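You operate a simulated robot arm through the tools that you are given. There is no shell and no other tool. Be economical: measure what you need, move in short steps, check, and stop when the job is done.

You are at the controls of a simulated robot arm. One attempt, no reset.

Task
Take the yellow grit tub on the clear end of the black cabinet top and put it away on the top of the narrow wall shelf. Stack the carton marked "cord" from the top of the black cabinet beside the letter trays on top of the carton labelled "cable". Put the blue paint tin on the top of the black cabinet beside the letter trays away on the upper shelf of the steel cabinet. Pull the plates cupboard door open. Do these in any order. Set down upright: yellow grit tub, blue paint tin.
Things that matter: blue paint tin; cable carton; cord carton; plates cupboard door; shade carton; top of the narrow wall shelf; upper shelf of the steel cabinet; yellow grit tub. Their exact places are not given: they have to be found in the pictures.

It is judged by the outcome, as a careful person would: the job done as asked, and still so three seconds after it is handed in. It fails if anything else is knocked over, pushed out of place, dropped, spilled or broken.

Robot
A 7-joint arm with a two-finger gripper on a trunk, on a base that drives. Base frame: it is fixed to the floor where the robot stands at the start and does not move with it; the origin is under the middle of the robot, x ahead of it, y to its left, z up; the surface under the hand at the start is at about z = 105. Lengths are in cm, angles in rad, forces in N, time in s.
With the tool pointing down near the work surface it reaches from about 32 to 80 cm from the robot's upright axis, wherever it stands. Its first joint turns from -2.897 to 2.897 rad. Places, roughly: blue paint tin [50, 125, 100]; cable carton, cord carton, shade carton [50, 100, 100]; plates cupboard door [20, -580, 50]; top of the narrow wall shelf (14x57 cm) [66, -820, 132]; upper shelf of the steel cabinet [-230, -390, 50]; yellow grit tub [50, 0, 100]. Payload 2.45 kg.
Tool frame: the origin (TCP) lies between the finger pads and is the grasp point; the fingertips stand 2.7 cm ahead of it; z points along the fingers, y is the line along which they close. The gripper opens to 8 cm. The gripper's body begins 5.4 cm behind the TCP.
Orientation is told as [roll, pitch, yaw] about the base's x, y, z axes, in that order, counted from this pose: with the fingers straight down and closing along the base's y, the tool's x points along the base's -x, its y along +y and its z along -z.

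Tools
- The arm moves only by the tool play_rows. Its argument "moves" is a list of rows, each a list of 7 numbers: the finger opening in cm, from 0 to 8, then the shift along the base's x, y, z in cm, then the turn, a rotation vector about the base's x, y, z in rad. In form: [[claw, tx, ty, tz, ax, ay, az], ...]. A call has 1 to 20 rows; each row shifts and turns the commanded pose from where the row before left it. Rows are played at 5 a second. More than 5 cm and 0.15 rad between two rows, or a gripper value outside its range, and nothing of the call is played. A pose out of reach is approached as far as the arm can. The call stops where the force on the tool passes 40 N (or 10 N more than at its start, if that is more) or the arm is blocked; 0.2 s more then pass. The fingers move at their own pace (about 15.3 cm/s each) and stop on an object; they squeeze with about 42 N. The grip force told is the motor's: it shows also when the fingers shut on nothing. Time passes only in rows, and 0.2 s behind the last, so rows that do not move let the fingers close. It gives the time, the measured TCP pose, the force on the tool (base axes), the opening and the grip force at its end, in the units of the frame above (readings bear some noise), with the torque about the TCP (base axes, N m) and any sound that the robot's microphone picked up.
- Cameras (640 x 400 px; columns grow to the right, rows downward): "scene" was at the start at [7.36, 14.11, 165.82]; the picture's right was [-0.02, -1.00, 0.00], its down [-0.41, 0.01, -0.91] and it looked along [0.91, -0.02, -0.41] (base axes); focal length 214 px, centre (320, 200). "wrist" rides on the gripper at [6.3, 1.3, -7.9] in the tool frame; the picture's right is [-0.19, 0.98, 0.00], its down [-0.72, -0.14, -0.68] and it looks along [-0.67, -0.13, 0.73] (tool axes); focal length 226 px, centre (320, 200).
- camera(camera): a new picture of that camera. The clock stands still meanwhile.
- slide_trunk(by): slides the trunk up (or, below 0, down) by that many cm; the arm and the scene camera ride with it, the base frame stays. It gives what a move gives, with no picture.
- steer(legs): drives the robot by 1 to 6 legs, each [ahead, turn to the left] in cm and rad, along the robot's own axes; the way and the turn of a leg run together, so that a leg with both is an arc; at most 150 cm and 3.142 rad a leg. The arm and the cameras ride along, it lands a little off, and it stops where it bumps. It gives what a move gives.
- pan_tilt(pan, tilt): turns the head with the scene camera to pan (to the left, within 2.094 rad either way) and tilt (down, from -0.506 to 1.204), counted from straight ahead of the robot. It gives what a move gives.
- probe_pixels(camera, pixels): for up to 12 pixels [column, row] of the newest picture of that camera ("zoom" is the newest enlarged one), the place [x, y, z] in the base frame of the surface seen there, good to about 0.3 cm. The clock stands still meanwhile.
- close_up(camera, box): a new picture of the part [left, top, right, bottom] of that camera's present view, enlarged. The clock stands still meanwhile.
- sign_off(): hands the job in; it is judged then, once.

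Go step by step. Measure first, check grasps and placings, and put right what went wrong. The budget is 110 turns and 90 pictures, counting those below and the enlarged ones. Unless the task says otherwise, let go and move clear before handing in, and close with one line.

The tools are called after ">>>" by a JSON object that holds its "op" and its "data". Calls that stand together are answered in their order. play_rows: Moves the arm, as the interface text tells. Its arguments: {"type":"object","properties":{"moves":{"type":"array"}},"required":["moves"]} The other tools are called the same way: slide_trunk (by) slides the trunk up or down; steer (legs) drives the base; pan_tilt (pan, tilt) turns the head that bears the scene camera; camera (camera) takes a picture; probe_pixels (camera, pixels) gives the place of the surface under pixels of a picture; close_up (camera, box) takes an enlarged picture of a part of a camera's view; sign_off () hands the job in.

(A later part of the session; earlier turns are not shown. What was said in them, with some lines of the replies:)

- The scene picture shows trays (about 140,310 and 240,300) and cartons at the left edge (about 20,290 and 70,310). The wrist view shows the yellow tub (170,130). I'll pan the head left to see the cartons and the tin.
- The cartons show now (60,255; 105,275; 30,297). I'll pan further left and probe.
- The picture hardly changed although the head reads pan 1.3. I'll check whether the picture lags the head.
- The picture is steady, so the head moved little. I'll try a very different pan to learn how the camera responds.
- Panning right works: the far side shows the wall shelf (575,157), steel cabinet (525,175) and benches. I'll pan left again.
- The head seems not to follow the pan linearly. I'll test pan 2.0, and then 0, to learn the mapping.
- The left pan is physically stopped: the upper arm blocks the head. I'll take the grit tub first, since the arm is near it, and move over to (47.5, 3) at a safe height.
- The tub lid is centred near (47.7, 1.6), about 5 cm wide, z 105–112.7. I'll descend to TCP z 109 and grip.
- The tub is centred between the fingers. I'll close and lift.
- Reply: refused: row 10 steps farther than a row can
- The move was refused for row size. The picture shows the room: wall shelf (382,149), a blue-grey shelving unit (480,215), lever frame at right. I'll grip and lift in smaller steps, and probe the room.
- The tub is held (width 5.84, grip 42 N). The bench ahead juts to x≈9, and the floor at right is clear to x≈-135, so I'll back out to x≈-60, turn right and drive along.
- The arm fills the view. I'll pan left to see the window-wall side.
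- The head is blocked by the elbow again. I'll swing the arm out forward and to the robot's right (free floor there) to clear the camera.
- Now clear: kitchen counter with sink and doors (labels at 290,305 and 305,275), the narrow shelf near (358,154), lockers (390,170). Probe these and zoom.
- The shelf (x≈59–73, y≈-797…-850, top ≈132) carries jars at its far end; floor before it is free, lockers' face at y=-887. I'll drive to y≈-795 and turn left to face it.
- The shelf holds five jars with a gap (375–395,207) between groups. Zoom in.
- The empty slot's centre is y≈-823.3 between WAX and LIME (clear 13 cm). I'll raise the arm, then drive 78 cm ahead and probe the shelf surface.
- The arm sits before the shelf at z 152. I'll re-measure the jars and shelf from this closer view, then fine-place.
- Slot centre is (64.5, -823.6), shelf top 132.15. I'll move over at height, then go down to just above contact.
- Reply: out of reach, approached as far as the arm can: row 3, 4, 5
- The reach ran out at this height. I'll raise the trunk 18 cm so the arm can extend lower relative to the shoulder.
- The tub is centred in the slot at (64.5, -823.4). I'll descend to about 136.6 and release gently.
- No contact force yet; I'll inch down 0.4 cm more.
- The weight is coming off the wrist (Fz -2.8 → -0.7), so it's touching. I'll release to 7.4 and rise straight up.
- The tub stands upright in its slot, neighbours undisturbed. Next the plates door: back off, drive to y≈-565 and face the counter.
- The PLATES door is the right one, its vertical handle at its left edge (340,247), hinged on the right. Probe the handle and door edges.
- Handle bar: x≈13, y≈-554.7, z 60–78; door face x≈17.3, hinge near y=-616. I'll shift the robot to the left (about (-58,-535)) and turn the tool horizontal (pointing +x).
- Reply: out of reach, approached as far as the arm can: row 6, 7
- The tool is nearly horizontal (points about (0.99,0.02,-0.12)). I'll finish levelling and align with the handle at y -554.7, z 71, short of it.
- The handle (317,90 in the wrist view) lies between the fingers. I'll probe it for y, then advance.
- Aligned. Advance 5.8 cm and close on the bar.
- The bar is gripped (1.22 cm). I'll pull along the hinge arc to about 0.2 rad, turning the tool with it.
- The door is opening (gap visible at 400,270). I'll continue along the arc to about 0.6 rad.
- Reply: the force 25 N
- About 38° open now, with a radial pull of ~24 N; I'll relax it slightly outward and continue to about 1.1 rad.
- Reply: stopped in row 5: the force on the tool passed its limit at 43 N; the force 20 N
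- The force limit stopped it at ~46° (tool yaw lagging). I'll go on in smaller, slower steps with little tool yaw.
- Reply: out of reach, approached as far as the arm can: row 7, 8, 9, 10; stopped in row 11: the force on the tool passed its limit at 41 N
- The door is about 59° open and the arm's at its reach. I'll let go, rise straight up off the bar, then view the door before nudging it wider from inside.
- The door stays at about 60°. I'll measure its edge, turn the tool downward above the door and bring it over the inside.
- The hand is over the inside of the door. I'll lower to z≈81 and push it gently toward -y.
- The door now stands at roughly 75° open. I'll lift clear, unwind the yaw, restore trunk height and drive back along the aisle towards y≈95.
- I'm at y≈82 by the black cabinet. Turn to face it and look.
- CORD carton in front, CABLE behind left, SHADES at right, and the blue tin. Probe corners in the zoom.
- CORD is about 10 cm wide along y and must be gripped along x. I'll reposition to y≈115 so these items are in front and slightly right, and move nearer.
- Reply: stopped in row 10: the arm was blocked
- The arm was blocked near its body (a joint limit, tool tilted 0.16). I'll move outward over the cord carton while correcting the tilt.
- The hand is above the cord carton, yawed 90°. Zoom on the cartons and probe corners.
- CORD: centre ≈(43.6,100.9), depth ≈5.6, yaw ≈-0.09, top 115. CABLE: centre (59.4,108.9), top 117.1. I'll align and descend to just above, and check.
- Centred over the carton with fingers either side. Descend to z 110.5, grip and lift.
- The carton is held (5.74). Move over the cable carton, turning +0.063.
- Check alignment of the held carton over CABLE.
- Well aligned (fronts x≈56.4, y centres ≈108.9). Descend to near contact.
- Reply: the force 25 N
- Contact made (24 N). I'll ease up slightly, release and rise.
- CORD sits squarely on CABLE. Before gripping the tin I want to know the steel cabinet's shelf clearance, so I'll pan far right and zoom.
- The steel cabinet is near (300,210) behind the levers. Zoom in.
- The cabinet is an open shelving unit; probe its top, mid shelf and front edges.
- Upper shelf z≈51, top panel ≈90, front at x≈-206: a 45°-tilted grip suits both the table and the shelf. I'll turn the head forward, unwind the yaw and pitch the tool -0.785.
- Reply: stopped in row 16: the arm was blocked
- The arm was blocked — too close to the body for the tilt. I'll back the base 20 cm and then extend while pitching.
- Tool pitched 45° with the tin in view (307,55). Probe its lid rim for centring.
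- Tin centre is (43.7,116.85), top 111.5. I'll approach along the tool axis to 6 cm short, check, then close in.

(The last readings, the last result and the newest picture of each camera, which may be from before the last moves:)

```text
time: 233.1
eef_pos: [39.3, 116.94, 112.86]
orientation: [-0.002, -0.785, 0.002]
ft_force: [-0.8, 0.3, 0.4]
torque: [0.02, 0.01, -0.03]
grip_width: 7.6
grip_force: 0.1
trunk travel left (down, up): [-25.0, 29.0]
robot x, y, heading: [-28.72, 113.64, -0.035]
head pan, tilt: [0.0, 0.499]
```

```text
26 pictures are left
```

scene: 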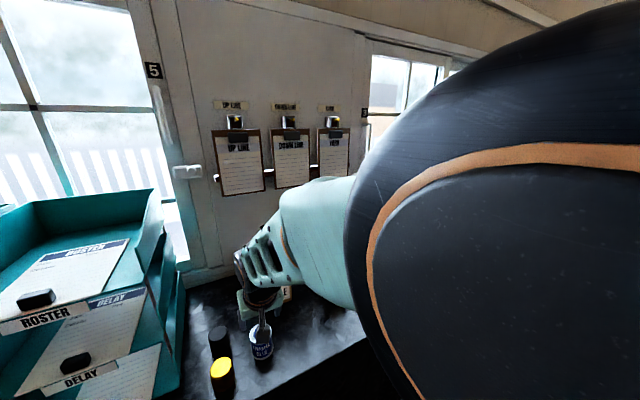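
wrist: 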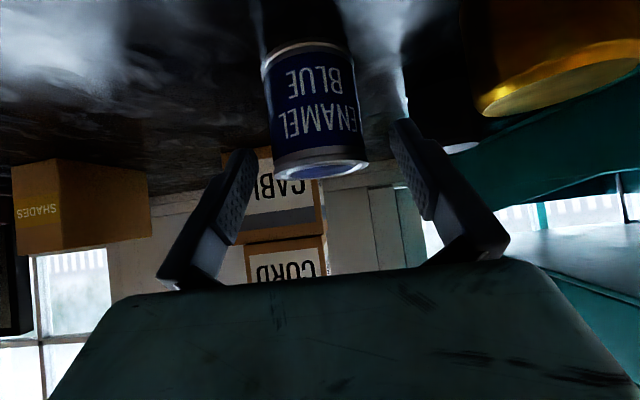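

Tin is centred. Advance the last 4.3 cm, close, and lift straight up.

>>> {"op": "play_rows", "data": {"moves": [[7.6, 2.2, -0.1, -2.1, 0, 0, 0], [7.6, 2.2, 0, -2.1, 0, 0, 0], [7.6, 0, 0, 0, 0, 0, 0], [5.5, 0, 0, 0, 0, 0, 0], [4, 0, 0, 0, 0, 0, 0], [4, 0, 0, 0, 0, 0, 0]]}}

>>> {"op": "play_rows", "data": {"moves": [[4, 0, 0, 2, 0, 0, 0], [4, 0, 0, 4, 0, 0, 0], [4, 0, 0, 4, 0, 0, 0], [4, 0, 0, 4, 0, 0, 0], [4, -2, 0, 3, 0, 0, 0], [4, 0, 0, 0, 0, 0, 0]]}}

>>> {"op": "camera", "data": {"camera": "wrist"}}

```text
time: 234.5
eef_pos: [43.87, 116.89, 108.65]
orientation: [-0.001, -0.785, 0.002]
ft_force: [2.0, -0.5, 0.0]
torque: [0.03, 0.0, -0.04]
grip_width: 5.83
grip_force: 42.0
trunk travel left (down, up): [-25.0, 29.0]
robot x, y, heading: [-28.75, 113.47, -0.036]
head pan, tilt: [0.0, 0.499]
```

```text
time: 235.9
eef_pos: [41.79, 116.72, 125.4]
orientation: [-0.001, -0.784, 0.003]
ft_force: [-0.3, 0.0, -1.7]
torque: [-0.03, -0.03, 0.04]
grip_width: 5.82
grip_force: 41.7
trunk travel left (down, up): [-25.0, 29.0]
robot x, y, heading: [-29.16, 113.72, -0.028]
head pan, tilt: [0.0, 0.499]
```

```text
25 pictures are left
```

wrist: 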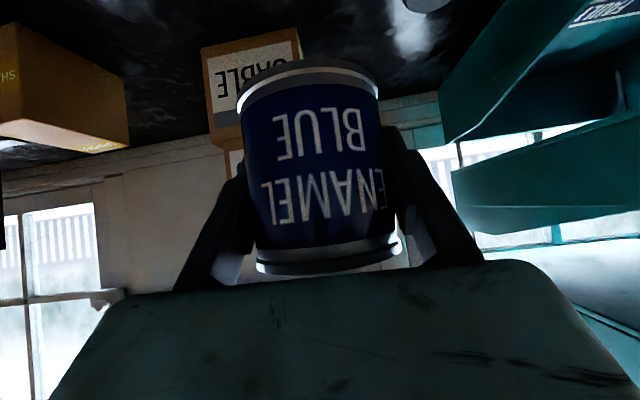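

Tin held upright (5.82). Now back out, drive down the aisle to y≈-390 and turn to face the steel cabinet.

>>> {"op": "steer", "data": {"legs": [[-36, 0], [0, -1.54], [150, 0], [150, 0], [150, 0], [52, 0]]}}

>>> {"op": "steer", "data": {"legs": [[0, -1.571]]}}

>>> {"op": "pan_tilt", "data": {"pan": 0.0, "tilt": 0.6}}

>>> {"op": "camera", "data": {"camera": "scene"}}

```text
time: 265.2
eef_pos: [-53.0, -447.61, 125.38]
orientation: [-0.003, -0.784, -1.54]
ft_force: [0.2, 0.3, -1.9]
torque: [0.05, -0.03, 0.02]
grip_width: 5.82
grip_force: 41.8
trunk travel left (down, up): [-25.0, 29.0]
robot x, y, heading: [-57.8, -377.18, -1.572]
head pan, tilt: [0.0, 0.499]
```

```text
time: 269.5
eef_pos: [-128.42, -383.04, 125.39]
orientation: [-0.002, -0.784, -3.097]
ft_force: [0.2, 0.0, -2.0]
torque: [0.03, 0.0, 0.04]
grip_width: 5.84
grip_force: 41.8
trunk travel left (down, up): [-25.0, 29.0]
robot x, y, heading: [-57.84, -377.01, -3.134]
head pan, tilt: [0.0, 0.499]
```

```text
time: 270.2
eef_pos: [-128.34, -383.07, 125.45]
orientation: [-0.002, -0.783, -3.098]
ft_force: [1.0, 0.7, -2.3]
torque: [0.0, -0.01, 0.02]
grip_width: 5.84
grip_force: 42.0
trunk travel left (down, up): [-25.0, 29.0]
robot x, y, heading: [-57.95, -377.32, -3.131]
head pan, tilt: [0.0, 0.6]
```

```text
24 pictures are left
```

scene: 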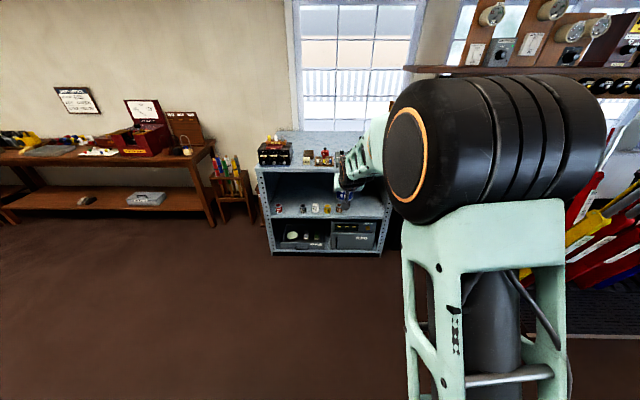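

>>> {"op": "close_up", "data": {"camera": "scene", "box": [240, 120, 400, 270]}}

>>> {"op": "probe_pixels", "data": {"camera": "scene", "pixels": [[258, 172], [268, 218], [385, 218], [279, 209], [302, 209], [315, 208], [326, 209], [290, 212], [270, 213], [360, 212], [330, 190], [310, 252]]}}

```text
2.67 times, centred on (320, 195) of scene
```

zoom: 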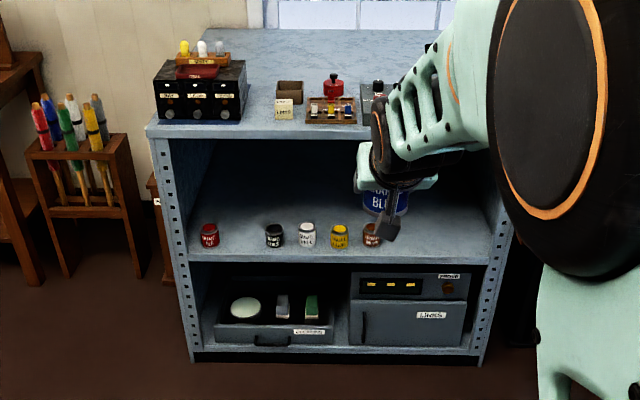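

```text
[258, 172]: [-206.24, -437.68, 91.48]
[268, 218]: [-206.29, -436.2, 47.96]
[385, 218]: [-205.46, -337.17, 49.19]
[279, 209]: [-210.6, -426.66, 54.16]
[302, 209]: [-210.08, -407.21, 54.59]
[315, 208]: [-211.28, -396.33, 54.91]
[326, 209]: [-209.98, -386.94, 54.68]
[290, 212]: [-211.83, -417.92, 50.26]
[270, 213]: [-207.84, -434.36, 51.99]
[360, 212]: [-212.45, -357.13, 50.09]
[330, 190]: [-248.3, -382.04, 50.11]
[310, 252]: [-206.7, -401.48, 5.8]
```

Shelf surface z≈50.1; jars stand at y -427, -407…-377, and the right part (y≈-357) is free. I'll lower the trunk and arm here in free space and shift to y≈-357.

>>> {"op": "slide_trunk", "data": {"by": -25}}

>>> {"op": "play_rows", "data": {"moves": [[4, 0, 2.5, -3.8, 0, 0, 0], [4, 0, 2.5, -3.8, 0, 0, 0], [4, 0, 2.5, -3.8, 0, 0, 0], [4, 0, 2.5, -3.8, 0, 0, 0], [4, 0, 2.5, -3.8, 0, 0, 0], [4, 0, 2.5, -3.8, 0, 0, 0], [4, 0, 2.5, -3.8, 0, 0, 0], [4, 0, 2.5, -3.8, 0, 0, -0.02], [4, 0, 2.5, -3.8, 0, 0, -0.02], [4, 0, 2.5, -2.8, 0, 0, 0], [4, 0, 0, 0, 0, 0, 0]]}}

>>> {"op": "camera", "data": {"camera": "scene"}}

>>> {"op": "camera", "data": {"camera": "wrist"}}

```text
time: 272.8
eef_pos: [-128.48, -383.07, 100.46]
orientation: [-0.002, -0.785, -3.098]
ft_force: [0.4, -0.6, -2.3]
torque: [0.03, -0.03, -0.03]
grip_width: 5.82
grip_force: 42.1
trunk travel left (down, up): [0.0, 54.0]
robot x, y, heading: [-57.91, -377.22, -3.13]
head pan, tilt: [0.0, 0.6]
```

```text
time: 275.2
eef_pos: [-128.44, -358.14, 63.19]
orientation: [-0.002, -0.785, -3.138]
ft_force: [0.2, 0.6, -2.2]
torque: [0.03, 0.02, 0.02]
grip_width: 5.82
grip_force: 42.0
trunk travel left (down, up): [0.0, 54.0]
robot x, y, heading: [-58.51, -377.62, -3.133]
head pan, tilt: [0.0, 0.6]
```

```text
22 pictures are left
```

scene: 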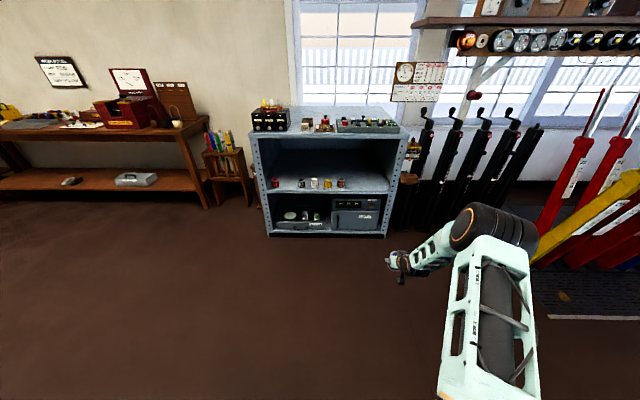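

```text
21 pictures are left
```

wrist: 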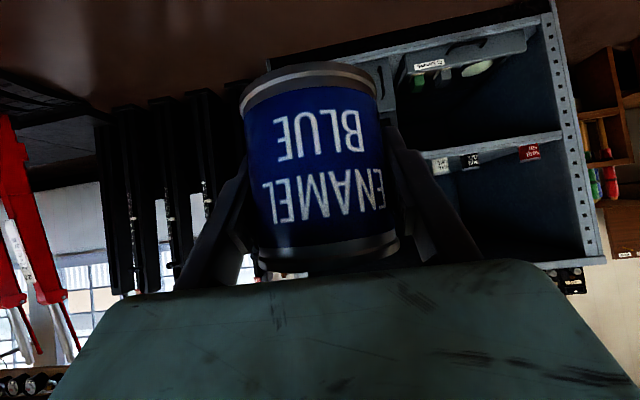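

Now the whole cabinet is visible; the shelf right of the jars (345–390,185) looks free. Zoom and probe.

>>> {"op": "close_up", "data": {"camera": "scene", "box": [245, 100, 415, 245]}}

>>> {"op": "probe_pixels", "data": {"camera": "scene", "pixels": [[341, 184], [365, 190], [365, 180], [375, 187], [390, 190], [327, 184], [354, 189], [405, 150], [382, 130], [415, 180]]}}

```text
2.76 times, centred on (330, 172) of scene
```

zoom: 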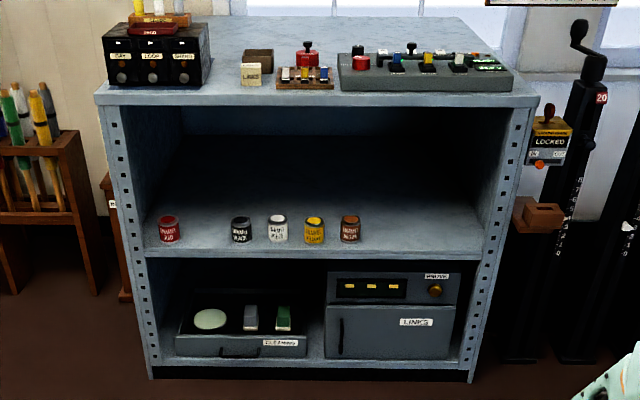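

```text
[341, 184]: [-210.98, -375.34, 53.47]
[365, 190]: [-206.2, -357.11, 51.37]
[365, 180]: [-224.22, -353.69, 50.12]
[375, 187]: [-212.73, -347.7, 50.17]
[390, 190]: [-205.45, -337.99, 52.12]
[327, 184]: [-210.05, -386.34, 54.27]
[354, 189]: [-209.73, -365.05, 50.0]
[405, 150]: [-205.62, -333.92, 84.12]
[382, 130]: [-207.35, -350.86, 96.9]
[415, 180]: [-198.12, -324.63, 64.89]
```

Free space is y -372…-340; target (-214,-358). Drive 80 cm ahead with the tin held 9 cm above shelf level.

>>> {"op": "steer", "data": {"legs": [[60, 0]]}}

>>> {"op": "camera", "data": {"camera": "scene"}}

```text
time: 278.5
eef_pos: [-187.12, -356.72, 63.18]
orientation: [-0.002, -0.786, 3.124]
ft_force: [0.2, 0.2, -2.3]
torque: [0.0, -0.01, 0.01]
grip_width: 5.82
grip_force: 41.5
trunk travel left (down, up): [0.0, 54.0]
robot x, y, heading: [-117.16, -377.19, 3.128]
head pan, tilt: [0.0, 0.6]
```

```text
19 pictures are left
```

scene: 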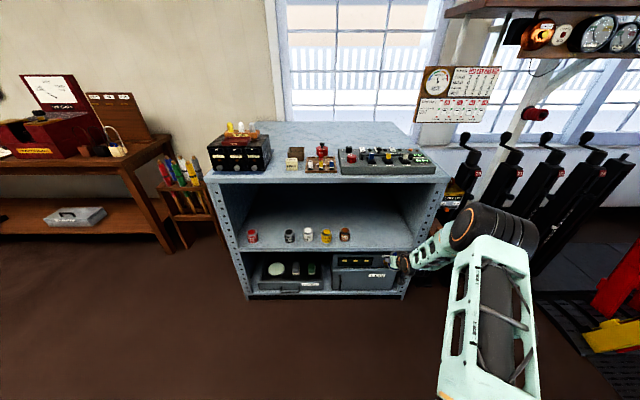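

Good so far. I'll check the elbow's position versus the lever box (460,195) before going further.

>>> {"op": "probe_pixels", "data": {"camera": "scene", "pixels": [[462, 225], [500, 220], [530, 235], [430, 248], [400, 258], [460, 195], [450, 205], [388, 258]]}}

```text
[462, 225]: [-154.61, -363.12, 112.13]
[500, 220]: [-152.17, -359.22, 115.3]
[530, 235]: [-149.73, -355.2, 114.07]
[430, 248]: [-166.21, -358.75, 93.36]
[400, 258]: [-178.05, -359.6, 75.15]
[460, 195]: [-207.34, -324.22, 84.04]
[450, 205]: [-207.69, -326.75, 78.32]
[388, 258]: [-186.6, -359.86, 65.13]
```

Elbow is 35 cm behind the TCP and clears the cabinet's top edge. Drive 20 cm further.

>>> {"op": "steer", "data": {"legs": [[20, 0]]}}

>>> {"op": "camera", "data": {"camera": "scene"}}

>>> {"op": "camera", "data": {"camera": "wrist"}}

```text
time: 280.1
eef_pos: [-207.08, -356.26, 63.22]
orientation: [-0.003, -0.783, 3.124]
ft_force: [0.6, 0.8, -2.1]
torque: [0.03, 0.01, -0.01]
grip_width: 5.83
grip_force: 41.7
trunk travel left (down, up): [0.0, 54.0]
robot x, y, heading: [-137.24, -376.9, 3.126]
head pan, tilt: [0.0, 0.6]
```

```text
18 pictures are left
```

scene: 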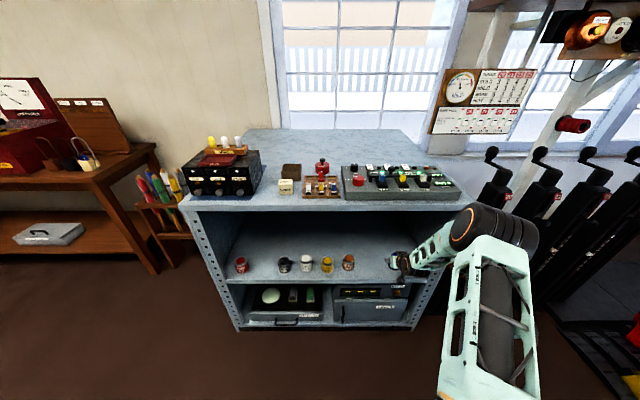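

```text
17 pictures are left
```

wrist: 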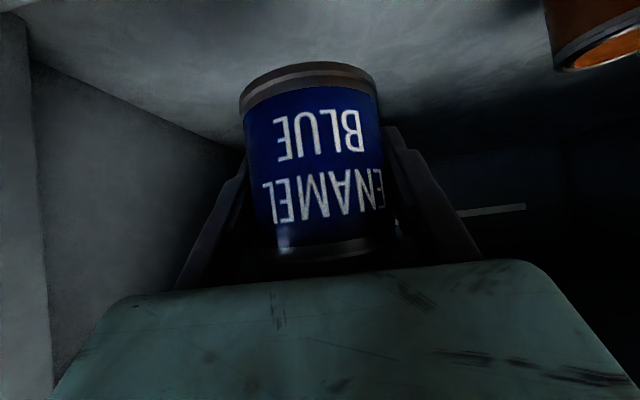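

Inside the bay, clear all round. Move 6 cm deeper, then down to just above the shelf.

>>> {"op": "play_rows", "data": {"moves": [[4, -3, -0.3, 0, 0, 0, 0], [4, -3, -0.3, 0, 0, 0, 0], [4, 0, 0, -3, 0, 0, 0], [4, 0, 0, -3, 0, 0, 0], [4, 0, 0, -2, 0, 0, 0], [4, 0, 0, -0.8, 0, 0, 0], [4, 0, 0, 0, 0, 0, 0]]}}

>>> {"op": "camera", "data": {"camera": "wrist"}}

>>> {"op": "close_up", "data": {"camera": "scene", "box": [320, 200, 470, 320]}}

```text
time: 281.7
eef_pos: [-213.14, -356.69, 54.24]
orientation: [-0.001, -0.785, 3.125]
ft_force: [0.0, 0.4, -2.2]
torque: [-0.03, -0.03, 0.04]
grip_width: 5.83
grip_force: 42.0
trunk travel left (down, up): [0.0, 54.0]
robot x, y, heading: [-137.34, -376.7, 3.133]
head pan, tilt: [0.0, 0.6]
```

```text
16 pictures are left
```

wrist: 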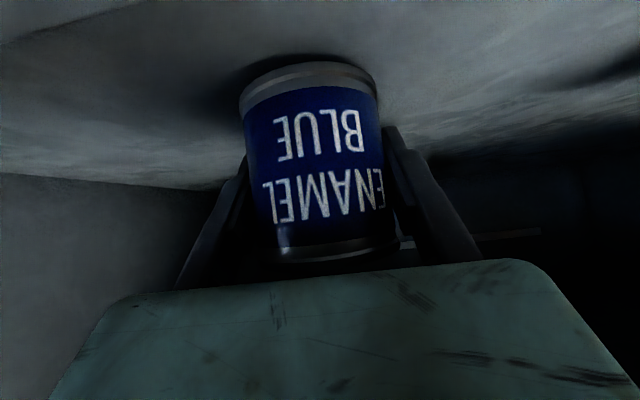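

```text
3.33 times, centred on (395, 260) of scene
```

zoom: 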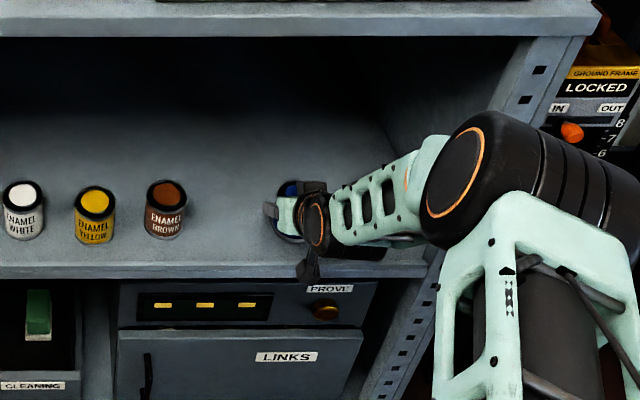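

Tin is just above the shelf beside ENAMEL BROWN. Creep down to contact.

>>> {"op": "play_rows", "data": {"moves": [[4, 0, 0, -0.25, 0, 0, 0], [4, 0, 0, 0, 0, 0, 0]]}}

>>> {"op": "play_rows", "data": {"moves": [[4, 0, 0, -0.2, 0, 0, 0], [4, 0, 0, 0, 0, 0, 0]]}}

```text
time: 282.3
eef_pos: [-213.06, -356.79, 54.16]
orientation: [-0.002, -0.784, 3.124]
ft_force: [-0.4, 0.3, -1.9]
torque: [-0.03, 0.01, 0.01]
grip_width: 5.84
grip_force: 41.0
trunk travel left (down, up): [0.0, 54.0]
robot x, y, heading: [-136.74, -376.52, 3.131]
head pan, tilt: [0.0, 0.6]
```

```text
time: 282.9
eef_pos: [-212.91, -356.84, 53.89]
orientation: [-0.001, -0.783, 3.123]
ft_force: [0.3, 0.8, -2.1]
torque: [-0.01, 0.0, -0.01]
grip_width: 5.81
grip_force: 42.1
trunk travel left (down, up): [0.0, 54.0]
robot x, y, heading: [-137.36, -376.89, 3.127]
head pan, tilt: [0.0, 0.6]
```

>>> {"op": "play_rows", "data": {"moves": [[4, 0, 0, -0.2, 0, 0, 0], [4, 0, 0, 0, 0, 0, 0]]}}

>>> {"op": "play_rows", "data": {"moves": [[4, 0, 0, -0.15, 0, 0, 0], [4, 0, 0, 0, 0, 0, 0]]}}

```text
time: 283.5
eef_pos: [-213.08, -356.9, 53.67]
orientation: [-0.002, -0.782, 3.122]
ft_force: [0.2, -0.4, -1.3]
torque: [-0.01, 0.0, 0.0]
grip_width: 5.8
grip_force: 42.2
trunk travel left (down, up): [0.0, 54.0]
robot x, y, heading: [-137.09, -377.2, 3.134]
head pan, tilt: [0.0, 0.6]
```

```text
time: 284.1
eef_pos: [-213.16, -357.01, 53.48]
orientation: [-0.002, -0.785, 3.121]
ft_force: [-0.2, 0.5, -0.9]
torque: [-0.06, 0.01, 0.02]
grip_width: 5.85
grip_force: 41.6
trunk travel left (down, up): [0.0, 54.0]
robot x, y, heading: [-137.24, -376.62, 3.132]
head pan, tilt: [0.0, 0.6]
```

Fz is starting to drop (-2.1 → -0.9); one more small step to confirm contact.

>>> {"op": "play_rows", "data": {"moves": [[4, 0, 0, -0.15, 0, 0, 0], [4, 0, 0, 0, 0, 0, 0]]}}

```text
time: 284.7
eef_pos: [-213.2, -356.93, 53.65]
orientation: [-0.003, -0.786, 3.124]
ft_force: [1.5, -0.8, 10.3]
torque: [-0.16, -0.38, 0.02]
grip_width: 5.82
grip_force: 41.9
trunk travel left (down, up): [0.0, 54.0]
robot x, y, heading: [-137.32, -376.49, 3.133]
head pan, tilt: [0.0, 0.6]
```

Contact (10 N). Release and retreat along the tool axis.

>>> {"op": "play_rows", "data": {"moves": [[6.4, 0, 0, 0.1, 0, 0, 0], [7.6, 0, 0, 0, 0, 0, 0], [7.6, 0, 0, 0, 0, 0, 0], [7.6, 1.5, 0, 1.5, 0, 0, 0], [7.6, 2, 0, 2, 0, 0, 0], [7.6, 3, 0, 3, 0, 0, 0], [7.6, 3, 0, 3, 0, 0, 0], [7.6, 0, 0, 0, 0, 0, 0]]}}

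>>> {"op": "steer", "data": {"legs": [[-50, 0]]}}

>>> {"op": "close_up", "data": {"camera": "scene", "box": [220, 140, 420, 300]}}

>>> {"op": "pan_tilt", "data": {"pan": 1.2, "tilt": 0.45}}

>>> {"op": "camera", "data": {"camera": "scene"}}

```text
time: 286.5
eef_pos: [-203.52, -356.73, 63.08]
orientation: [-0.001, -0.785, 3.125]
ft_force: [-0.4, -0.7, -0.2]
torque: [0.03, 0.0, -0.03]
grip_width: 7.59
grip_force: 0.1
trunk travel left (down, up): [0.0, 54.0]
robot x, y, heading: [-137.14, -376.91, 3.132]
head pan, tilt: [0.0, 0.6]
```

```text
time: 289.4
eef_pos: [-154.63, -357.23, 62.92]
orientation: [-0.002, -0.785, 3.121]
ft_force: [0.1, -0.6, 0.0]
torque: [-0.01, -0.04, -0.02]
grip_width: 7.57
grip_force: 0.1
trunk travel left (down, up): [0.0, 54.0]
robot x, y, heading: [-88.25, -377.74, 3.129]
head pan, tilt: [0.0, 0.6]
```

```text
2.50 times, centred on (320, 220) of scene
```

zoom: 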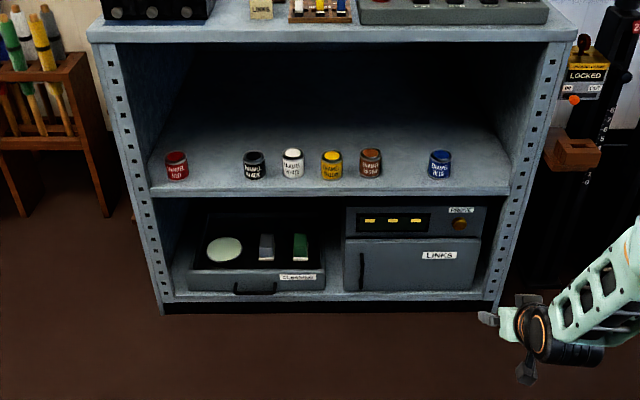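

```text
time: 290.8
eef_pos: [-154.69, -357.22, 63.0]
orientation: [-0.001, -0.784, 3.117]
ft_force: [-0.8, -0.9, 1.5]
torque: [0.01, 0.03, -0.01]
grip_width: 7.61
grip_force: 0.0
trunk travel left (down, up): [0.0, 54.0]
robot x, y, heading: [-88.21, -377.52, 3.126]
head pan, tilt: [1.201, 0.45]
```

```text
13 pictures are left
```

scene: 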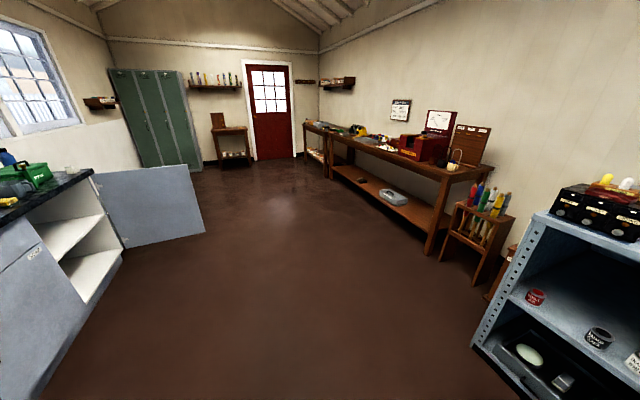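

The tin stands upright on the upper shelf (439,163 in the zoom) and the plates door is wide open (150,205). One last check of the wall shelf.

>>> {"op": "close_up", "data": {"camera": "scene", "box": [70, 80, 140, 125]}}

```text
8.89 times, centred on (105, 102) of scene
```

zoom: 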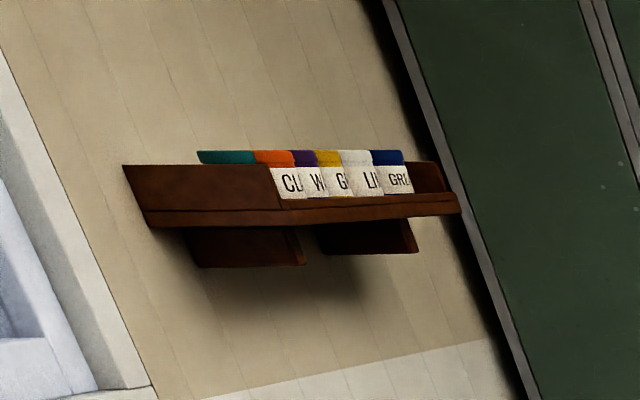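

The yellow grit tub stands upright among the jars on the wall shelf. All four jobs are done and the arm is clear, so I'm handing in.

>>> {"op": "sign_off", "data": {}}

```text
The job is handed in.
```

All four jobs are done and handed in: the grit tub is upright on the narrow wall shelf, the cord carton is on the cable carton, the blue tin is upright on the steel cabinet's upper shelf, and the plates door is open.
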